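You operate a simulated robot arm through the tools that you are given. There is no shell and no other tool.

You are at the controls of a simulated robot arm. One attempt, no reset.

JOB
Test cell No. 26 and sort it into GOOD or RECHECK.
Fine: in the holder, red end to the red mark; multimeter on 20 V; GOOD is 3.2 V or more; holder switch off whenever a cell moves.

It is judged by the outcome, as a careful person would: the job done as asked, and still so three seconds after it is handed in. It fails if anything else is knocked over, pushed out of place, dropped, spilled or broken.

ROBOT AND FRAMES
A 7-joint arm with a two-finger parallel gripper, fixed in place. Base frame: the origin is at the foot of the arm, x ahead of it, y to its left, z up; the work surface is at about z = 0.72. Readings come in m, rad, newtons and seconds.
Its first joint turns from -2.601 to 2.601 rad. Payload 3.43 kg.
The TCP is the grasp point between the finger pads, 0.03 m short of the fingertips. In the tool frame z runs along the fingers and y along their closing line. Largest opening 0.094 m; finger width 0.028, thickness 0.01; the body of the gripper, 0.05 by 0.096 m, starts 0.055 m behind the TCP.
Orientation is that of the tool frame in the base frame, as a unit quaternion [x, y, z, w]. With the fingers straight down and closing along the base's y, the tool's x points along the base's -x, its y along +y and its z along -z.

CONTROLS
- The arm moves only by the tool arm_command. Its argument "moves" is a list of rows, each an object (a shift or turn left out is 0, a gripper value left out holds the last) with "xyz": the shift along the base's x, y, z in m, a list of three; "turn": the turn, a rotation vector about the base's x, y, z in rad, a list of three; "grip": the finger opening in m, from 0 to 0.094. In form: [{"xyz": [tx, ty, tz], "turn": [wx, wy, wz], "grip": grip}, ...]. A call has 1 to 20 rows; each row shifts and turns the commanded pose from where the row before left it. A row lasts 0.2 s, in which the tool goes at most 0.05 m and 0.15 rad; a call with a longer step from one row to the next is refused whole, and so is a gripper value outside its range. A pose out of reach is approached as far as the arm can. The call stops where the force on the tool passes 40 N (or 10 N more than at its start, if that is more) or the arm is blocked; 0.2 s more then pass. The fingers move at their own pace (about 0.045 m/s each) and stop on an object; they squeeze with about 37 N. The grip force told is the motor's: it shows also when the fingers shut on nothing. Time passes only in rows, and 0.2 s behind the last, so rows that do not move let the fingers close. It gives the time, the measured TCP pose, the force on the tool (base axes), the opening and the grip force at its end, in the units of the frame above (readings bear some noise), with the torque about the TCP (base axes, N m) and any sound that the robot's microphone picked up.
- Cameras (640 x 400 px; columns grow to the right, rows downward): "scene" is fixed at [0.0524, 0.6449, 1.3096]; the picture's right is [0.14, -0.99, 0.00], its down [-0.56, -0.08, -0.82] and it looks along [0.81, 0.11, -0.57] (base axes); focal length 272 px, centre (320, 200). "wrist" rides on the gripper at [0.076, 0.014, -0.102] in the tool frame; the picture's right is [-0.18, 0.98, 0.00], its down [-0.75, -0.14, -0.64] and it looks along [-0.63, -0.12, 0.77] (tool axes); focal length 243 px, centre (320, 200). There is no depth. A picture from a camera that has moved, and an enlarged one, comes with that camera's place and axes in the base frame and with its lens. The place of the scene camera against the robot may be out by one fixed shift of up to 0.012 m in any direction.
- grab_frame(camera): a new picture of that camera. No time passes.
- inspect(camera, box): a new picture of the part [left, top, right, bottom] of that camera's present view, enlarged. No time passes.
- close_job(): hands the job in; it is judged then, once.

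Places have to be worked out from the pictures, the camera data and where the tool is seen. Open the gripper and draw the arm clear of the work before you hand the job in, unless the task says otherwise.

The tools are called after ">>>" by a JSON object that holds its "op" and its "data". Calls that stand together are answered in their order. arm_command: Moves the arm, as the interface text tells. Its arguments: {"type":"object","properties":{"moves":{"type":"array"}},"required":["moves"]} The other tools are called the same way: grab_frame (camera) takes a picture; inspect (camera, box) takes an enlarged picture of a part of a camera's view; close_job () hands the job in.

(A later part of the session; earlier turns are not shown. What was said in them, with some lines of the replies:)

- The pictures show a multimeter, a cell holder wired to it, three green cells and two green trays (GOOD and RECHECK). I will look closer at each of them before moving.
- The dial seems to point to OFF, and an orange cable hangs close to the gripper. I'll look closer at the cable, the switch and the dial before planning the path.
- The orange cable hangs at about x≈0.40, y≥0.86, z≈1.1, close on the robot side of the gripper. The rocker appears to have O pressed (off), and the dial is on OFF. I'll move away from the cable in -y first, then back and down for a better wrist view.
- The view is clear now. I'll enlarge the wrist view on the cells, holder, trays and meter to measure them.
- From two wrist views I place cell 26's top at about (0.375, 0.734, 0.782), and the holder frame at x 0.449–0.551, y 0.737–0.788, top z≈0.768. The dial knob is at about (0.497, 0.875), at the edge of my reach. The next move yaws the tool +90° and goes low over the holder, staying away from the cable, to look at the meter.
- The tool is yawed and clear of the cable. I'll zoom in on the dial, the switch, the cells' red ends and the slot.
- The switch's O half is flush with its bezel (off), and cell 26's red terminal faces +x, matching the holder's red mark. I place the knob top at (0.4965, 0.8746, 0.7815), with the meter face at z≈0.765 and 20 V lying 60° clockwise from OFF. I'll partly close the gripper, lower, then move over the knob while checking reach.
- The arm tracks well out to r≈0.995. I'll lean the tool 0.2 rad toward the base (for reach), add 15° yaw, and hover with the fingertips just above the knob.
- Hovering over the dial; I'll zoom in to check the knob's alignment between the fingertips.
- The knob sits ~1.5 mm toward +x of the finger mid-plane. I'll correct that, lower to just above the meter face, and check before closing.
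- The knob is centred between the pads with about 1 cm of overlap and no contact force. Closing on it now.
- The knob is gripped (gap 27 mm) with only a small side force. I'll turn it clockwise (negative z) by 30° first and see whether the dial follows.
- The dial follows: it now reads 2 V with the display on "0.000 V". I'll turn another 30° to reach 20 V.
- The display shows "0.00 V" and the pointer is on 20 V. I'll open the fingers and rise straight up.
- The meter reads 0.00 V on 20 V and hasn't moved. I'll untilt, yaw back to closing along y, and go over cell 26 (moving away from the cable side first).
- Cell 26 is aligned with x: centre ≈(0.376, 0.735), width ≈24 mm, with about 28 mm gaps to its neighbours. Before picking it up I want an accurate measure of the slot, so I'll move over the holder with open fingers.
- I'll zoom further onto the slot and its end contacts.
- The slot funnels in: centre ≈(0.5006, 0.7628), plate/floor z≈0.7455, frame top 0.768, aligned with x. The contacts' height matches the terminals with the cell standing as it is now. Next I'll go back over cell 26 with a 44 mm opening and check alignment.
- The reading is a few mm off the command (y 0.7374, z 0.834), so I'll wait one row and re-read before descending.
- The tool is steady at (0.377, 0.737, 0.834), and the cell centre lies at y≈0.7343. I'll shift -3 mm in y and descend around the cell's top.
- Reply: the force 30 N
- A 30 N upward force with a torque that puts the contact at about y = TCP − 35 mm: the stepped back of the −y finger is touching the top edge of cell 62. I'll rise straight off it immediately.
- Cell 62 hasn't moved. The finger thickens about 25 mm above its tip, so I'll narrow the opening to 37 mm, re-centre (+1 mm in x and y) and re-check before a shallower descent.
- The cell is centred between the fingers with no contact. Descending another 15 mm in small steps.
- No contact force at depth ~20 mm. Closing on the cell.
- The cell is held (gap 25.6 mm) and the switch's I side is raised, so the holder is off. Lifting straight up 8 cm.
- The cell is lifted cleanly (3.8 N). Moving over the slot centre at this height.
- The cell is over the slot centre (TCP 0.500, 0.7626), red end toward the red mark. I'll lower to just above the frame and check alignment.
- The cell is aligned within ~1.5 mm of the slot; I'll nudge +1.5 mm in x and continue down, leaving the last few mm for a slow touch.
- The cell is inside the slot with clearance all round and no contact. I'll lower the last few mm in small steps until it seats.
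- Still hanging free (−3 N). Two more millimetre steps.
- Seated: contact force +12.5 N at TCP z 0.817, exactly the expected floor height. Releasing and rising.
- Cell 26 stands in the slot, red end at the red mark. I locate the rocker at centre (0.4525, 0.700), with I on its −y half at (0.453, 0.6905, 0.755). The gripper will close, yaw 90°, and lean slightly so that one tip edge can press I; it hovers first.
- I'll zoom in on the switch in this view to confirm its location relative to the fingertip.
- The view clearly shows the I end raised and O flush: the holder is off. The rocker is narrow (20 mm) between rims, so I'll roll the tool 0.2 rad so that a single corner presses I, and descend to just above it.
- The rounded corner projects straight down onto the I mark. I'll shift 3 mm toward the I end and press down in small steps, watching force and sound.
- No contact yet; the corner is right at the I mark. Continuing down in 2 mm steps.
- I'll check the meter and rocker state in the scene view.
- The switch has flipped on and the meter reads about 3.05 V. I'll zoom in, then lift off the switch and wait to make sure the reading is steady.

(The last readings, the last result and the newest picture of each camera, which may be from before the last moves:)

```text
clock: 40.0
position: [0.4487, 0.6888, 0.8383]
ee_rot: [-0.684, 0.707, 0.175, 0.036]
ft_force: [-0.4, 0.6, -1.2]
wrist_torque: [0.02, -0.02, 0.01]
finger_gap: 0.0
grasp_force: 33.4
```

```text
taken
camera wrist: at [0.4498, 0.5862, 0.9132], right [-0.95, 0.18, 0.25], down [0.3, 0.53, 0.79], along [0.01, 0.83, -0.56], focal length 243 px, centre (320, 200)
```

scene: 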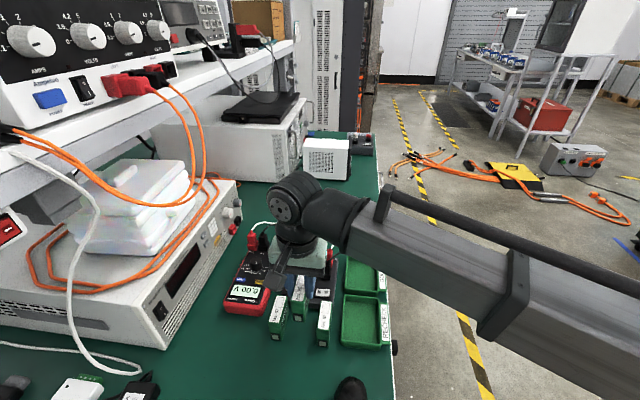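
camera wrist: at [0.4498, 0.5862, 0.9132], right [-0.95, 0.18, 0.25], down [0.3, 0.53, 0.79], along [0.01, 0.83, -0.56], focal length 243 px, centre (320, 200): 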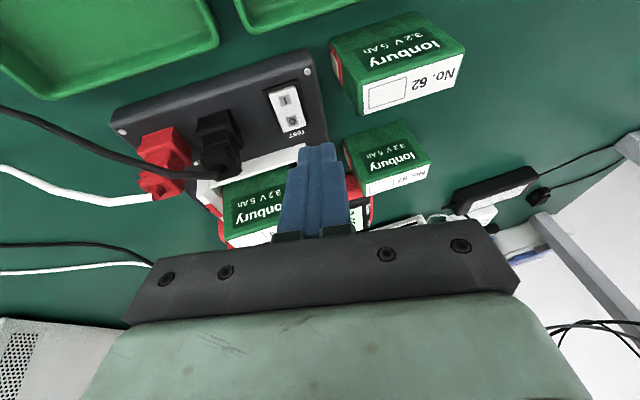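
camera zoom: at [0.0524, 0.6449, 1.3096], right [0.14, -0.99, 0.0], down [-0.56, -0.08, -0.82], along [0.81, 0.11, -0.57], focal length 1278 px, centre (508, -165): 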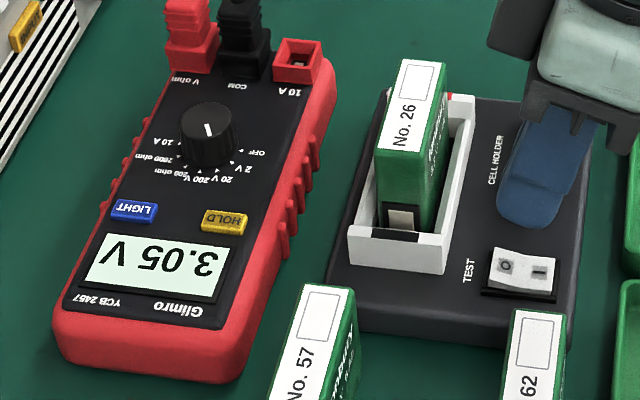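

The reading is steady at 3.05 V on the 20 V range, below 3.2 V, so cell 26 goes to RECHECK. First the switch must go off, so I'll move the same corner over O, which now stands raised at y≈0.708–0.716.

>>> {"op": "arm_command", "data": {"moves": [{"xyz": [-0.0025, 0.012, 0]}, {"xyz": [-0.0025, 0.0127, 0]}, {"xyz": [0, 0, -0.02]}, {"xyz": [0, 0, -0.016]}, {}]}}

>>> {"op": "inspect", "data": {"camera": "wrist", "box": [260, 60, 380, 180]}}

>>> {"op": "inspect", "data": {"camera": "scene", "box": [290, 245, 350, 305]}}

```text
clock: 41.2
position: [0.445, 0.7143, 0.8011]
ee_rot: [-0.685, 0.707, 0.175, 0.035]
ft_force: [0.7, 0.5, 0.3]
wrist_torque: [0.01, -0.01, 0.03]
finger_gap: 0.0
grasp_force: 32.6
```

```text
3.33 times, centred on (320, 120) of wrist
camera zoom: at [0.445, 0.6108, 0.8779], right [-0.95, 0.18, 0.25], down [0.3, 0.53, 0.79], along [0.01, 0.83, -0.56], focal length 809 px, centre (320, 467)
```

zoom: 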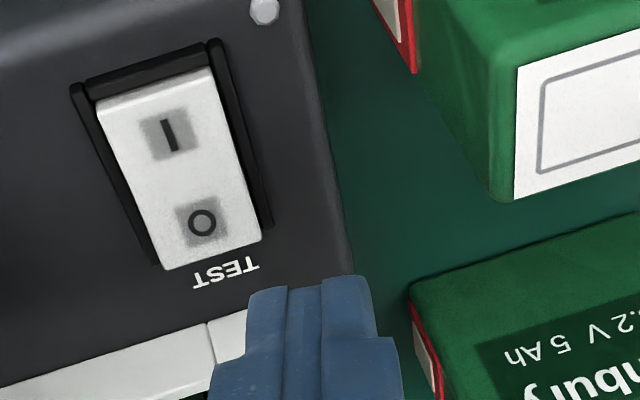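

```text
6.67 times, centred on (320, 275) of scene
camera zoom: at [0.0524, 0.6449, 1.3096], right [0.14, -0.99, 0.0], down [-0.56, -0.08, -0.82], along [0.81, 0.11, -0.57], focal length 1810 px, centre (320, -300)
```

zoom: 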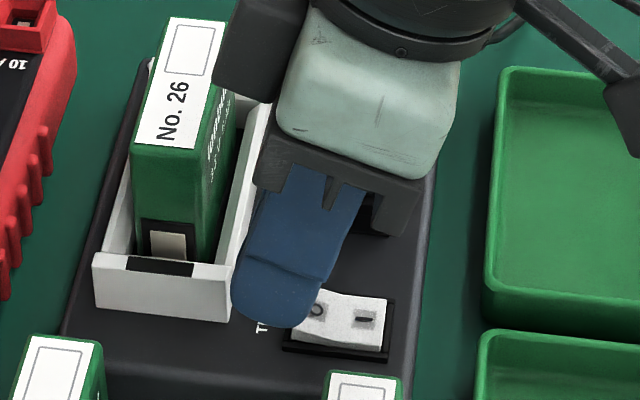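

Projected straight down, the corner would land at the very edge of O; I'll shift 4 mm toward −y and 3 mm in +x, then press gently in steps.

>>> {"op": "arm_command", "data": {"moves": [{"xyz": [0.003, -0.004, -0.004]}, {"xyz": [0, 0, -0.003]}, {"xyz": [0, 0, -0.003]}, {}]}}

>>> {"op": "inspect", "data": {"camera": "wrist", "box": [260, 60, 380, 180]}}

>>> {"op": "inspect", "data": {"camera": "scene", "box": [215, 235, 345, 320]}}

```text
clock: 42.2
position: [0.4469, 0.7104, 0.7901]
ee_rot: [-0.685, 0.706, 0.176, 0.035]
ft_force: [0.6, 0.2, 0.9]
wrist_torque: [-0.02, -0.04, 0.02]
finger_gap: 0.0001
grasp_force: 33.3
```

```text
3.33 times, centred on (320, 120) of wrist
camera zoom: at [0.4485, 0.606, 0.8673], right [-0.95, 0.18, 0.25], down [0.3, 0.53, 0.79], along [0.01, 0.83, -0.56], focal length 809 px, centre (320, 467)
```

zoom: 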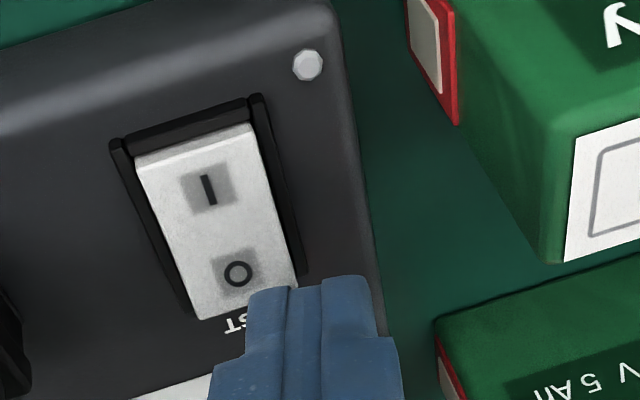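

```text
4.71 times, centred on (280, 278) of scene
camera zoom: at [0.0524, 0.6449, 1.3096], right [0.14, -0.99, 0.0], down [-0.56, -0.08, -0.82], along [0.81, 0.11, -0.57], focal length 1278 px, centre (508, -165)
```

zoom: 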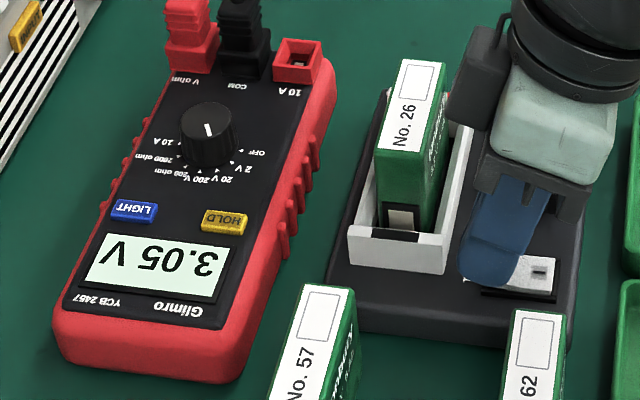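

Still on, with only a light touch. Shifting 2 mm more onto the rocker and pressing further.

>>> {"op": "arm_command", "data": {"moves": [{"xyz": [0.002, -0.001, -0.002]}, {"xyz": [0, 0, -0.002]}, {}]}}

>>> {"op": "inspect", "data": {"camera": "wrist", "box": [260, 60, 380, 180]}}

>>> {"op": "inspect", "data": {"camera": "scene", "box": [215, 235, 345, 320]}}

```text
clock: 43.0
position: [0.4496, 0.7087, 0.7873]
ee_rot: [-0.686, 0.706, 0.175, 0.035]
ft_force: [0.2, -0.1, -0.2]
wrist_torque: [-0.01, 0.02, -0.02]
finger_gap: 0.0
grasp_force: 33.2
```

```text
3.33 times, centred on (320, 120) of wrist
camera zoom: at [0.4502, 0.6048, 0.8636], right [-0.95, 0.18, 0.25], down [0.3, 0.53, 0.79], along [0.01, 0.83, -0.56], focal length 809 px, centre (320, 467)
```

zoom: 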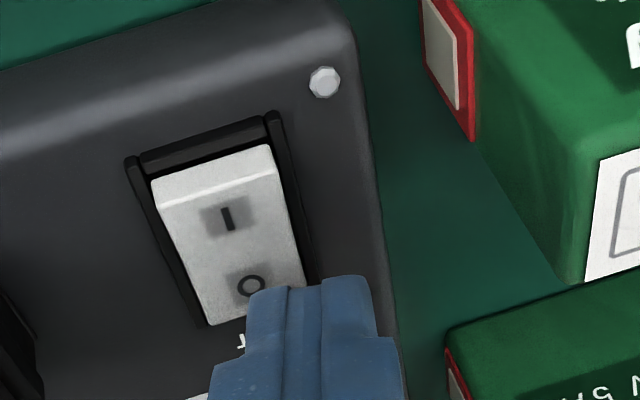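

```text
4.71 times, centred on (280, 278) of scene
camera zoom: at [0.0524, 0.6449, 1.3096], right [0.14, -0.99, 0.0], down [-0.56, -0.08, -0.82], along [0.81, 0.11, -0.57], focal length 1278 px, centre (508, -165)
```

zoom: 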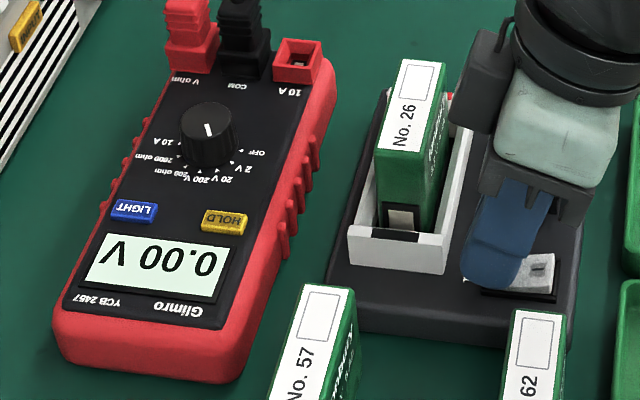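

The meter dropped to 0.00 V and the I end is raised again: the holder is off. I'll rise, undo the tilts and yaw, and go back above cell 26.

>>> {"op": "arm_command", "data": {"moves": [{"xyz": [0, 0, 0.03]}, {"xyz": [0, 0, 0.04]}, {"xyz": [0, 0, 0.04]}, {"turn": [0, -0.1, 0]}, {"turn": [0, -0.1, 0]}, {"turn": [-0.1, 0, 0]}, {"turn": [-0.1, 0, 0]}, {"turn": [-0.1, 0, 0]}, {"turn": [0, 0, -0.1428], "grip": 0.037}, {"turn": [0, 0, -0.1428]}, {"turn": [0, 0, -0.1428]}, {"turn": [0, 0, -0.1428]}, {"xyz": [0.007, 0.0075, 0], "turn": [0, 0, -0.1428]}, {"xyz": [0.007, 0.0075, 0], "turn": [0, 0, -0.1428]}, {"xyz": [0.007, 0.0075, 0], "turn": [0, 0, -0.1428]}, {"xyz": [0.007, 0.0075, 0], "turn": [0, 0, -0.1428]}, {"xyz": [0.007, 0.0075, 0], "turn": [0, 0, -0.1428]}, {"xyz": [0.007, 0.0075, 0], "turn": [0, 0, -0.1428]}, {"xyz": [0.007, 0.0075, 0], "turn": [0, 0, -0.1428]}, {}]}}

>>> {"op": "grab_frame", "data": {"camera": "wrist"}}

>>> {"op": "inspect", "data": {"camera": "wrist", "box": [200, 0, 400, 190]}}

>>> {"op": "inspect", "data": {"camera": "scene", "box": [215, 225, 345, 320]}}

```text
clock: 47.2
position: [0.4989, 0.761, 0.8965]
ee_rot: [0.002, 1.0, 0.0, 0.0]
ft_force: [0.5, 0.3, -0.6]
wrist_torque: [0.01, 0.03, 0.01]
finger_gap: 0.0371
grasp_force: 0.0
```

```text
taken
camera wrist: at [0.4226, 0.7743, 0.9993], right [0.19, 0.98, 0.0], down [0.75, -0.14, 0.64], along [0.63, -0.12, -0.77], focal length 243 px, centre (320, 200)
```

wrist: 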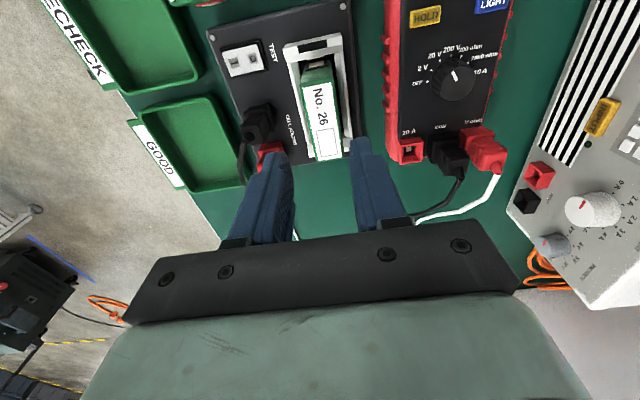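

```text
2.11 times, centred on (300, 95) of wrist
camera zoom: at [0.4226, 0.7743, 0.9993], right [0.19, 0.98, 0.0], down [0.75, -0.14, 0.64], along [0.63, -0.12, -0.77], focal length 511 px, centre (362, 421)
```

zoom: 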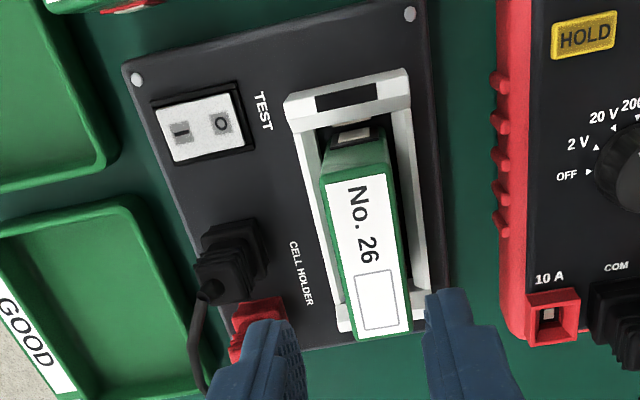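

```text
4.21 times, centred on (280, 272) of scene
camera zoom: at [0.0524, 0.6449, 1.3096], right [0.14, -0.99, 0.0], down [-0.56, -0.08, -0.82], along [0.81, 0.11, -0.57], focal length 1143 px, centre (488, -105)
```

zoom: 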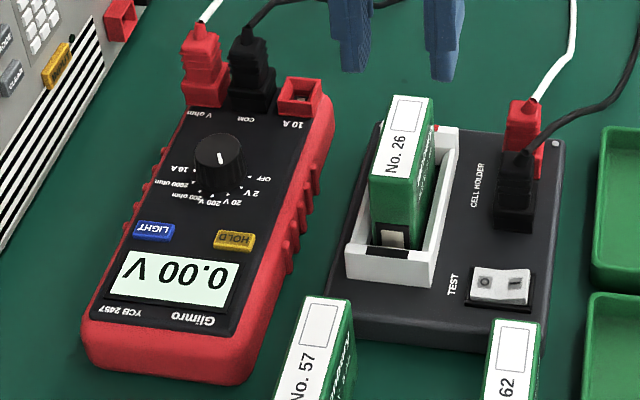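

The switch reads off (0.00 V). Cell 26's top centre is at about (0.5018, 0.7633); I'll align with 37 mm opening and descend to just above its top.

>>> {"op": "arm_command", "data": {"moves": [{"xyz": [0.003, 0.0025, -0.02]}, {"xyz": [0, 0, -0.02]}, {"xyz": [0, 0, -0.015]}, {}, {}]}}

>>> {"op": "inspect", "data": {"camera": "wrist", "box": [190, 60, 450, 250]}}

```text
clock: 48.4
position: [0.5025, 0.7629, 0.8421]
ee_rot: [0.0, 1.0, 0.0, 0.0]
ft_force: [0.2, 0.6, -1.2]
wrist_torque: [-0.02, 0.06, 0.03]
finger_gap: 0.037
grasp_force: 0.0
```

```text
2.11 times, centred on (320, 155) of wrist
camera zoom: at [0.4259, 0.7767, 0.9445], right [0.18, 0.98, 0.0], down [0.75, -0.14, 0.64], along [0.63, -0.12, -0.77], focal length 511 px, centre (320, 295)
```

zoom: 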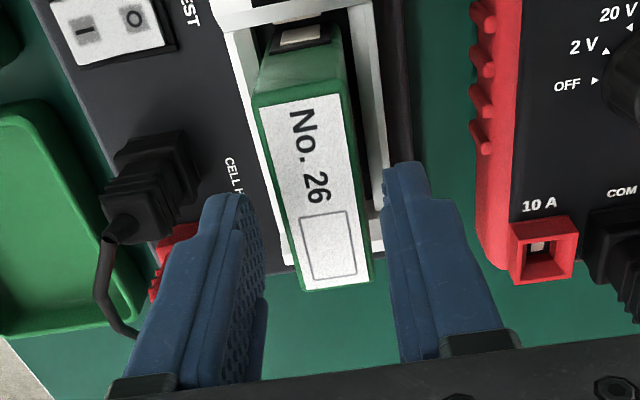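

Well centred. Descending 25 mm around the cell and closing.

>>> {"op": "arm_command", "data": {"moves": [{"xyz": [0, 0, -0.01]}, {"xyz": [0, 0, -0.008]}, {"xyz": [0, 0, -0.006]}, {}]}}

>>> {"op": "inspect", "data": {"camera": "wrist", "box": [190, 60, 450, 250]}}

```text
clock: 49.4
position: [0.5003, 0.7622, 0.8183]
ee_rot: [0.001, 1.0, 0.0, 0.0]
ft_force: [-0.4, -0.6, 0.2]
wrist_torque: [-0.02, 0.01, -0.02]
finger_gap: 0.0372
grasp_force: 0.0
```

```text
2.11 times, centred on (320, 155) of wrist
camera zoom: at [0.425, 0.7767, 0.9204], right [0.18, 0.98, 0.0], down [0.75, -0.14, 0.64], along [0.63, -0.12, -0.77], focal length 511 px, centre (320, 295)
```

zoom: 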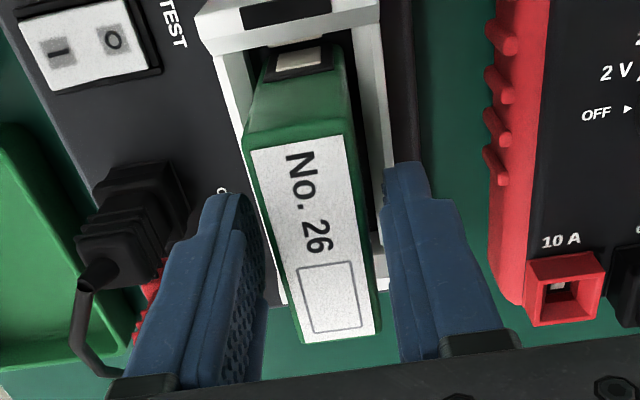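

No contact; closing on the cell.

>>> {"op": "arm_command", "data": {"moves": [{"grip": 0.015}, {"grip": 0.015}, {"grip": 0.015}]}}

>>> {"op": "inspect", "data": {"camera": "wrist", "box": [190, 60, 450, 250]}}

>>> {"op": "inspect", "data": {"camera": "scene", "box": [290, 240, 400, 360]}}

```text
clock: 50.2
position: [0.5013, 0.7626, 0.8186]
ee_rot: [-0.001, 1.0, 0.001, 0.0]
ft_force: [0.4, 1.2, 0.8]
wrist_torque: [0.04, -0.03, 0.01]
finger_gap: 0.0257
grasp_force: 37.3
```

```text
2.11 times, centred on (320, 155) of wrist
camera zoom: at [0.4251, 0.7768, 0.9205], right [0.18, 0.98, 0.0], down [0.75, -0.14, 0.64], along [0.63, -0.12, -0.77], focal length 511 px, centre (320, 295)
```

zoom: 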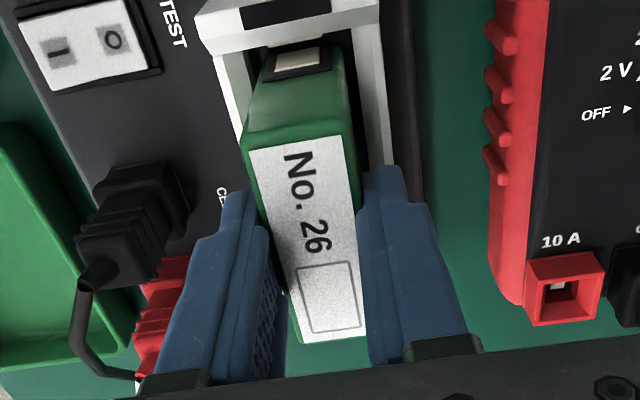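

```text
3.33 times, centred on (345, 300) of scene
camera zoom: at [0.0524, 0.6449, 1.3096], right [0.14, -0.99, 0.0], down [-0.56, -0.08, -0.82], along [0.81, 0.11, -0.57], focal length 905 px, centre (237, -133)
```

zoom: 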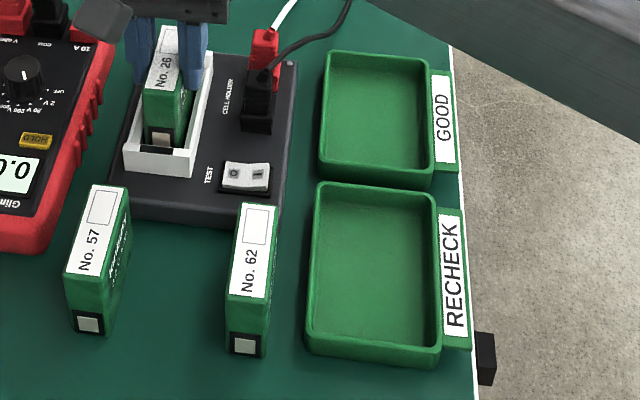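

The cell is gripped, and I place the RECHECK tray at x 0.347–0.459, y 0.567–0.648 (centre ≈0.403, 0.607). I'll lift well clear of the plugs, then carry the cell over the tray.

>>> {"op": "arm_command", "data": {"moves": [{"xyz": [0, 0, 0.006]}, {"xyz": [0, 0, 0.015]}, {"xyz": [0, 0, 0.03]}, {"xyz": [0, 0, 0.035]}, {"xyz": [0, 0, 0.03]}, {}]}}

>>> {"op": "inspect", "data": {"camera": "scene", "box": [220, 200, 400, 350]}}

```text
clock: 51.6
position: [0.5005, 0.7633, 0.9349]
ee_rot: [0.001, 1.0, -0.001, 0.0]
ft_force: [0.0, -0.7, -2.1]
wrist_torque: [-0.02, 0.01, 0.02]
finger_gap: 0.0255
grasp_force: 37.1
```

```text
2.67 times, centred on (310, 275) of scene
camera zoom: at [0.0524, 0.6449, 1.3096], right [0.14, -0.99, 0.0], down [-0.56, -0.08, -0.82], along [0.81, 0.11, -0.57], focal length 724 px, centre (347, 0)
```

zoom: 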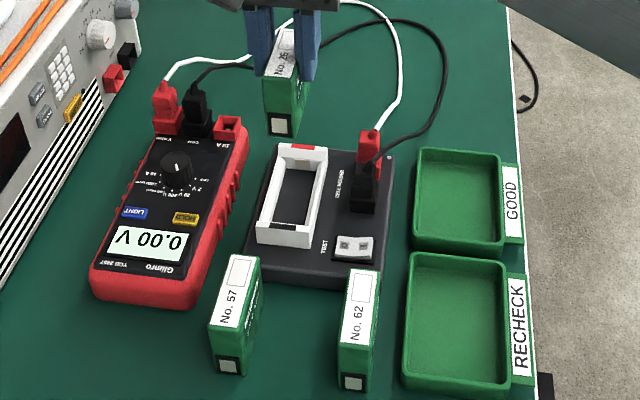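

The cell is out of the holder with the switch off and nothing disturbed. Carrying it to above the RECHECK tray.

>>> {"op": "arm_command", "data": {"moves": [{"xyz": [-0.0163, -0.026, 0]}, {"xyz": [-0.0163, -0.026, 0]}, {"xyz": [-0.0163, -0.026, 0]}, {"xyz": [-0.0163, -0.026, 0]}, {"xyz": [-0.0163, -0.026, 0]}, {"xyz": [-0.0163, -0.026, 0]}, {}]}}

>>> {"op": "grab_frame", "data": {"camera": "wrist"}}

>>> {"op": "grab_frame", "data": {"camera": "scene"}}

>>> {"op": "inspect", "data": {"camera": "scene", "box": [300, 240, 420, 370]}}

```text
clock: 53.2
position: [0.4017, 0.6082, 0.934]
ee_rot: [0.0, 1.0, 0.0, 0.0]
ft_force: [0.6, -0.3, -3.0]
wrist_torque: [-0.01, 0.01, 0.03]
finger_gap: 0.0254
grasp_force: 36.8
```

```text
taken
camera wrist: at [0.3261, 0.6209, 1.0356], right [0.18, 0.98, 0.0], down [0.75, -0.14, 0.64], along [0.63, -0.12, -0.77], focal length 243 px, centre (320, 200)
```

wrist: 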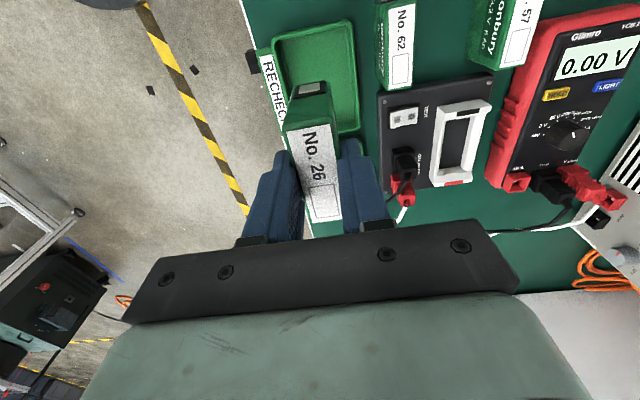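

```text
taken
```

scene: 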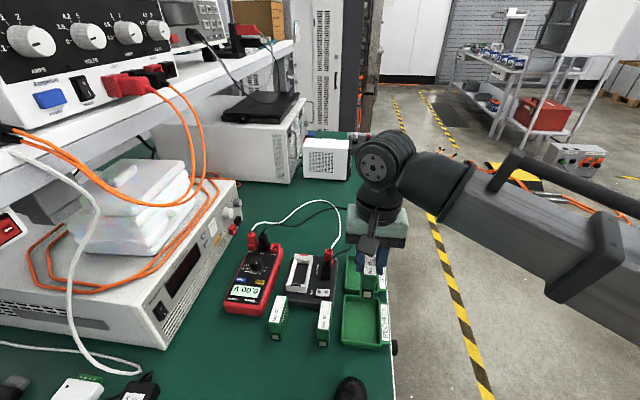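

```text
3.08 times, centred on (360, 305) of scene
camera zoom: at [0.0524, 0.6449, 1.3096], right [0.14, -0.99, 0.0], down [-0.56, -0.08, -0.82], along [0.81, 0.11, -0.57], focal length 836 px, centre (197, -123)
```

zoom: 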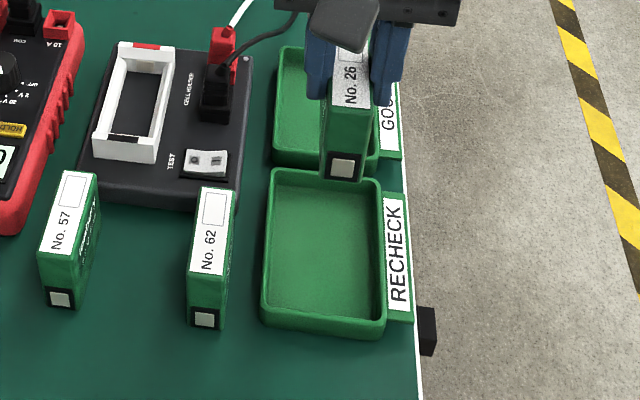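

The cell is over the RECHECK tray (centre ≈0.406, 0.607). I'll lower it to about 1 cm above the tray floor and check.

>>> {"op": "arm_command", "data": {"moves": [{"xyz": [0.004, 0, -0.03]}, {"xyz": [0, 0, -0.03]}, {"xyz": [0, 0, -0.03]}, {"xyz": [0, 0, -0.02]}, {"xyz": [0, 0, -0.012]}, {}, {}]}}

>>> {"op": "grab_frame", "data": {"camera": "wrist"}}

>>> {"op": "inspect", "data": {"camera": "scene", "box": [310, 250, 410, 360]}}

```text
clock: 54.8
position: [0.4082, 0.6075, 0.8118]
ee_rot: [0.0, 1.0, 0.0, 0.0]
ft_force: [0.0, 0.3, -2.5]
wrist_torque: [-0.03, -0.01, 0.01]
finger_gap: 0.0258
grasp_force: 37.5
```

```text
taken
camera wrist: at [0.3323, 0.6206, 0.914], right [0.18, 0.98, 0.0], down [0.75, -0.14, 0.64], along [0.63, -0.12, -0.77], focal length 243 px, centre (320, 200)
```

wrist: 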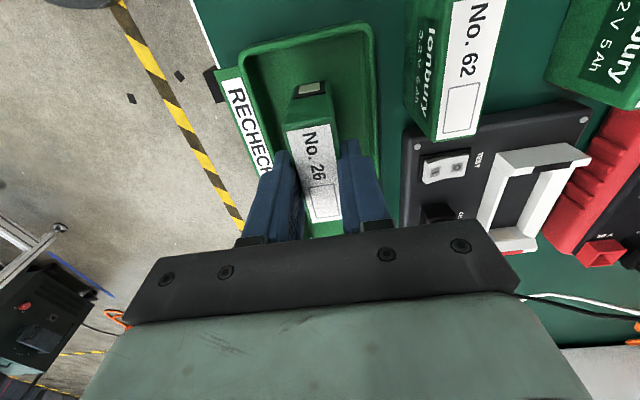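

```text
3.64 times, centred on (360, 305) of scene
camera zoom: at [0.0524, 0.6449, 1.3096], right [0.14, -0.99, 0.0], down [-0.56, -0.08, -0.82], along [0.81, 0.11, -0.57], focal length 988 px, centre (174, -182)
```

zoom: 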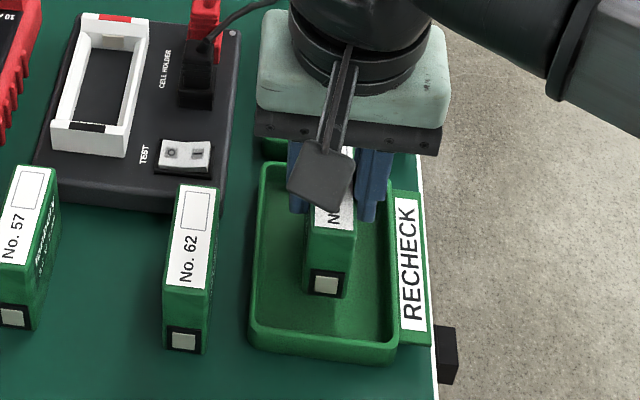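

The cell hangs inside the tray, clear of its walls. I'll lower slowly until it touches the floor.

>>> {"op": "arm_command", "data": {"moves": [{"xyz": [0, 0, -0.004]}, {"xyz": [0, 0, -0.004]}, {"xyz": [0, 0, -0.003]}, {}]}}

```text
clock: 55.8
position: [0.4081, 0.6073, 0.8006]
ee_rot: [0.0, 1.0, 0.0, 0.0]
ft_force: [-0.4, -0.3, -3.7]
wrist_torque: [-0.01, 0.02, 0.01]
finger_gap: 0.0256
grasp_force: 37.2
```

Still hanging free (−3.7 N, bottom ≈0.7275). Small 1.5 mm steps now.

>>> {"op": "arm_command", "data": {"moves": [{"xyz": [0, 0, -0.0015]}, {"xyz": [0, 0, -0.0015]}, {}]}}

```text
clock: 56.6
position: [0.4074, 0.6078, 0.7975]
ee_rot: [0.0, 1.0, 0.001, 0.0]
ft_force: [-0.6, -0.3, -2.2]
wrist_torque: [0.01, 0.01, -0.01]
finger_gap: 0.0255
grasp_force: 36.5
```

Not touching yet; two more small steps.

>>> {"op": "arm_command", "data": {"moves": [{"xyz": [0, 0, -0.001]}, {"xyz": [0, 0, -0.001]}, {}]}}

>>> {"op": "inspect", "data": {"camera": "scene", "box": [310, 250, 410, 360]}}

```text
clock: 57.4
position: [0.4073, 0.607, 0.7969]
ee_rot: [0.0, 1.0, 0.0, 0.0]
ft_force: [0.0, 1.3, -2.3]
wrist_torque: [0.0, -0.01, -0.01]
finger_gap: 0.0252
grasp_force: 36.7
```

```text
3.64 times, centred on (360, 305) of scene
camera zoom: at [0.0524, 0.6449, 1.3096], right [0.14, -0.99, 0.0], down [-0.56, -0.08, -0.82], along [0.81, 0.11, -0.57], focal length 988 px, centre (174, -182)
```

zoom: 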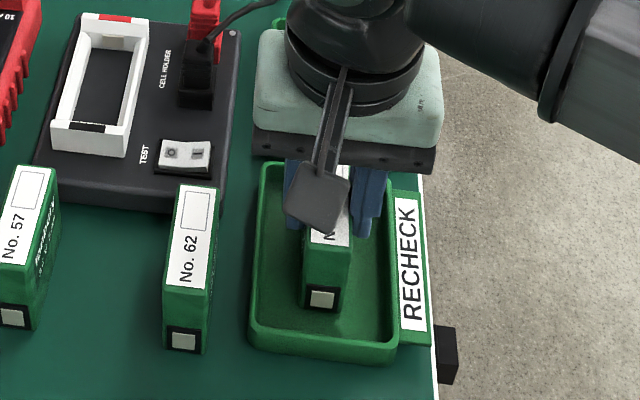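

Bottom ≈0.7235 and still free. Continuing with millimetre steps.

>>> {"op": "arm_command", "data": {"moves": [{"xyz": [0, 0, -0.001]}, {"xyz": [0, 0, -0.001]}, {}]}}

```text
clock: 58.2
position: [0.4067, 0.608, 0.796]
ee_rot: [-0.001, 1.0, 0.001, 0.0]
ft_force: [2.4, 2.7, 35.8]
wrist_torque: [0.04, 0.19, -0.02]
finger_gap: 0.0255
grasp_force: 36.7
```

Firm contact with the tray floor (35.8 N), so I'll ease up 1.5 mm and re-read before releasing.

>>> {"op": "arm_command", "data": {"moves": [{"xyz": [0, 0, 0.0015]}, {}]}}

```text
clock: 58.8
position: [0.4066, 0.607, 0.7967]
ee_rot: [0.0, 1.0, 0.001, 0.0]
ft_force: [4.0, 7.0, 22.3]
wrist_torque: [0.32, -0.16, 0.04]
finger_gap: 0.0255
grasp_force: 36.9
```

Still pressing 22 N; easing another millimetre.

>>> {"op": "arm_command", "data": {"moves": [{"xyz": [0, 0, 0.001]}, {}]}}

```text
clock: 59.4
position: [0.4068, 0.606, 0.7971]
ee_rot: [0.0, 1.0, -0.002, -0.001]
ft_force: [0.6, -0.6, -2.3]
wrist_torque: [-0.02, -0.02, -0.02]
finger_gap: 0.0254
grasp_force: 36.9
```

Now within a fraction of a millimetre of the floor. I'll ease down 0.6 mm, then open and rise straight up.

>>> {"op": "arm_command", "data": {"moves": [{"xyz": [0, 0, -0.0006]}, {"grip": 0.037}, {"grip": 0.037}, {}]}}

>>> {"op": "inspect", "data": {"camera": "wrist", "box": [190, 60, 450, 250]}}

```text
clock: 60.4
position: [0.408, 0.6067, 0.7969]
ee_rot: [0.0, 1.0, 0.0, 0.0]
ft_force: [-0.5, 0.3, 0.3]
wrist_torque: [0.02, 0.01, 0.0]
finger_gap: 0.037
grasp_force: 0.0
```

```text
2.11 times, centred on (320, 155) of wrist
camera zoom: at [0.3322, 0.6208, 0.8987], right [0.18, 0.98, 0.0], down [0.75, -0.14, 0.64], along [0.63, -0.12, -0.77], focal length 511 px, centre (320, 295)
```

zoom: 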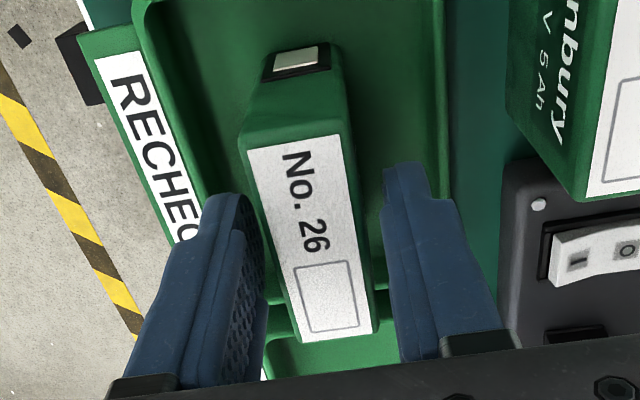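

The fingers are open and the cell stands free in the RECHECK tray. Rising straight up and clear.

>>> {"op": "arm_command", "data": {"moves": [{"xyz": [0, 0, 0.01]}, {"xyz": [0, 0, 0.02]}, {"xyz": [0, 0, 0.03]}, {"xyz": [0, 0, 0.04]}, {"xyz": [0, 0, 0.04]}, {"xyz": [0, 0, 0.04]}, {}, {}]}}

>>> {"op": "grab_frame", "data": {"camera": "wrist"}}

>>> {"op": "grab_frame", "data": {"camera": "scene"}}

>>> {"op": "inspect", "data": {"camera": "scene", "box": [220, 220, 400, 370]}}

```text
clock: 62.2
position: [0.408, 0.6078, 0.9769]
ee_rot: [0.0, 1.0, -0.001, 0.0]
ft_force: [0.4, -0.7, 0.2]
wrist_torque: [0.0, -0.01, 0.02]
finger_gap: 0.037
grasp_force: 0.0
```

```text
taken
camera wrist: at [0.3323, 0.6217, 1.0786], right [0.18, 0.98, 0.0], down [0.75, -0.14, 0.64], along [0.63, -0.12, -0.77], focal length 243 px, centre (320, 200)
```

wrist: 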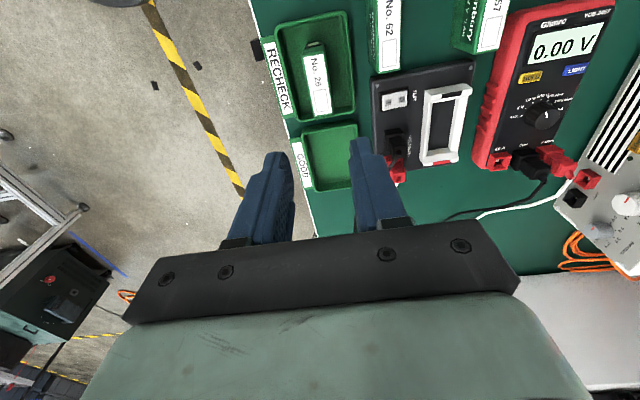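

```text
taken
```

scene: 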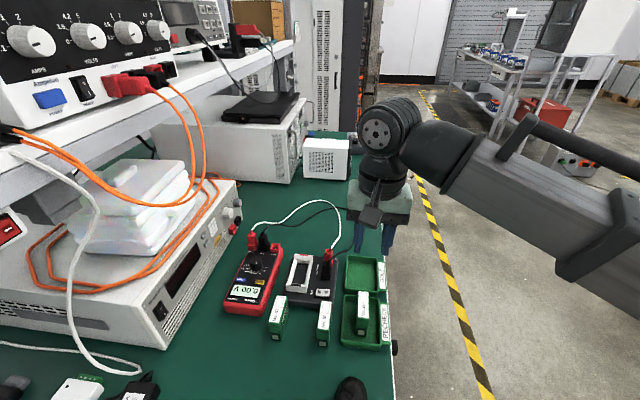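

```text
2.67 times, centred on (310, 295) of scene
camera zoom: at [0.0524, 0.6449, 1.3096], right [0.14, -0.99, 0.0], down [-0.56, -0.08, -0.82], along [0.81, 0.11, -0.57], focal length 724 px, centre (347, -53)
```

zoom: 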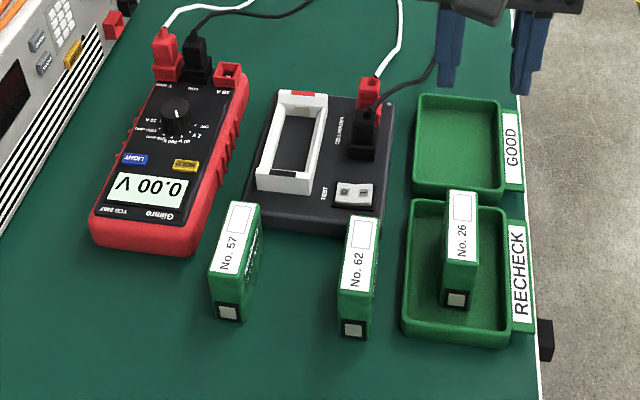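

Cell 26 stands in the RECHECK tray, the holder is empty and off, the meter is on 20 V at 0.00 V, and everything else is where it was. I'll open the gripper and draw the arm further clear before handing in.

>>> {"op": "arm_command", "data": {"moves": [{"xyz": [0, 0, 0.04], "grip": 0.09}, {"xyz": [0, 0, 0.04], "grip": 0.09}, {"xyz": [0, 0, 0.04], "grip": 0.09}, {}, {}]}}

>>> {"op": "inspect", "data": {"camera": "scene", "box": [220, 220, 400, 370]}}

```text
clock: 63.4
position: [0.4075, 0.607, 1.0951]
ee_rot: [0.0, 1.0, 0.0, 0.0]
ft_force: [0.0, -0.3, -0.8]
wrist_torque: [0.02, 0.0, -0.01]
finger_gap: 0.0899
grasp_force: 0.1
```

```text
2.67 times, centred on (310, 295) of scene
camera zoom: at [0.0524, 0.6449, 1.3096], right [0.14, -0.99, 0.0], down [-0.56, -0.08, -0.82], along [0.81, 0.11, -0.57], focal length 724 px, centre (347, -53)
```

zoom: 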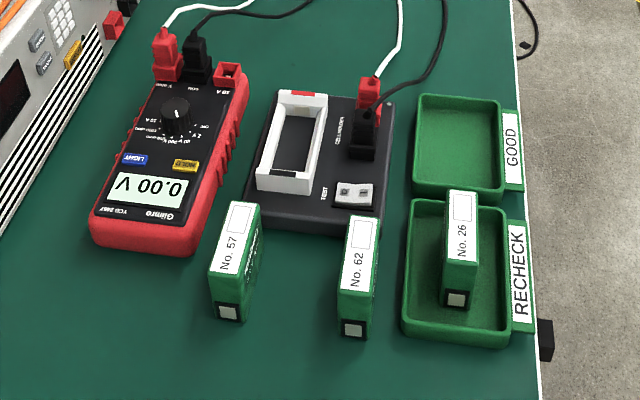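

Everything is at rest: cell 26 (3.05 V, below 3.2 V) is in RECHECK, the switch is off, and the arm is open and clear. Handing in the job.

>>> {"op": "close_job", "data": {}}

```text
The job is handed in.
```

Cell No. 26 measured 3.05 V on the 20 V range, below the 3.2 V limit, so I put it in the RECHECK tray. The reading stayed at 3.05 V after I took the arm off the switch and waited.

- **Test:** the cell sat in the holder with its red end to the red mark. The switch was on only for the reading and off whenever the cell moved.
- **End state:** the cell is standing in the RECHECK tray. The holder is empty with its switch off, and the multimeter is still on 20 V, showing 0.00 V. The gripper is open and the arm is clear.
- **Contact with cell 62:** on my first try at picking up No. 26, the back of one finger pressed on the top of cell No. 62 with about 30 N. I lifted off at once, and the pictures show No. 62 did not move.

The last picture shows the other cells, both trays, the multimeter and the holder where they started.
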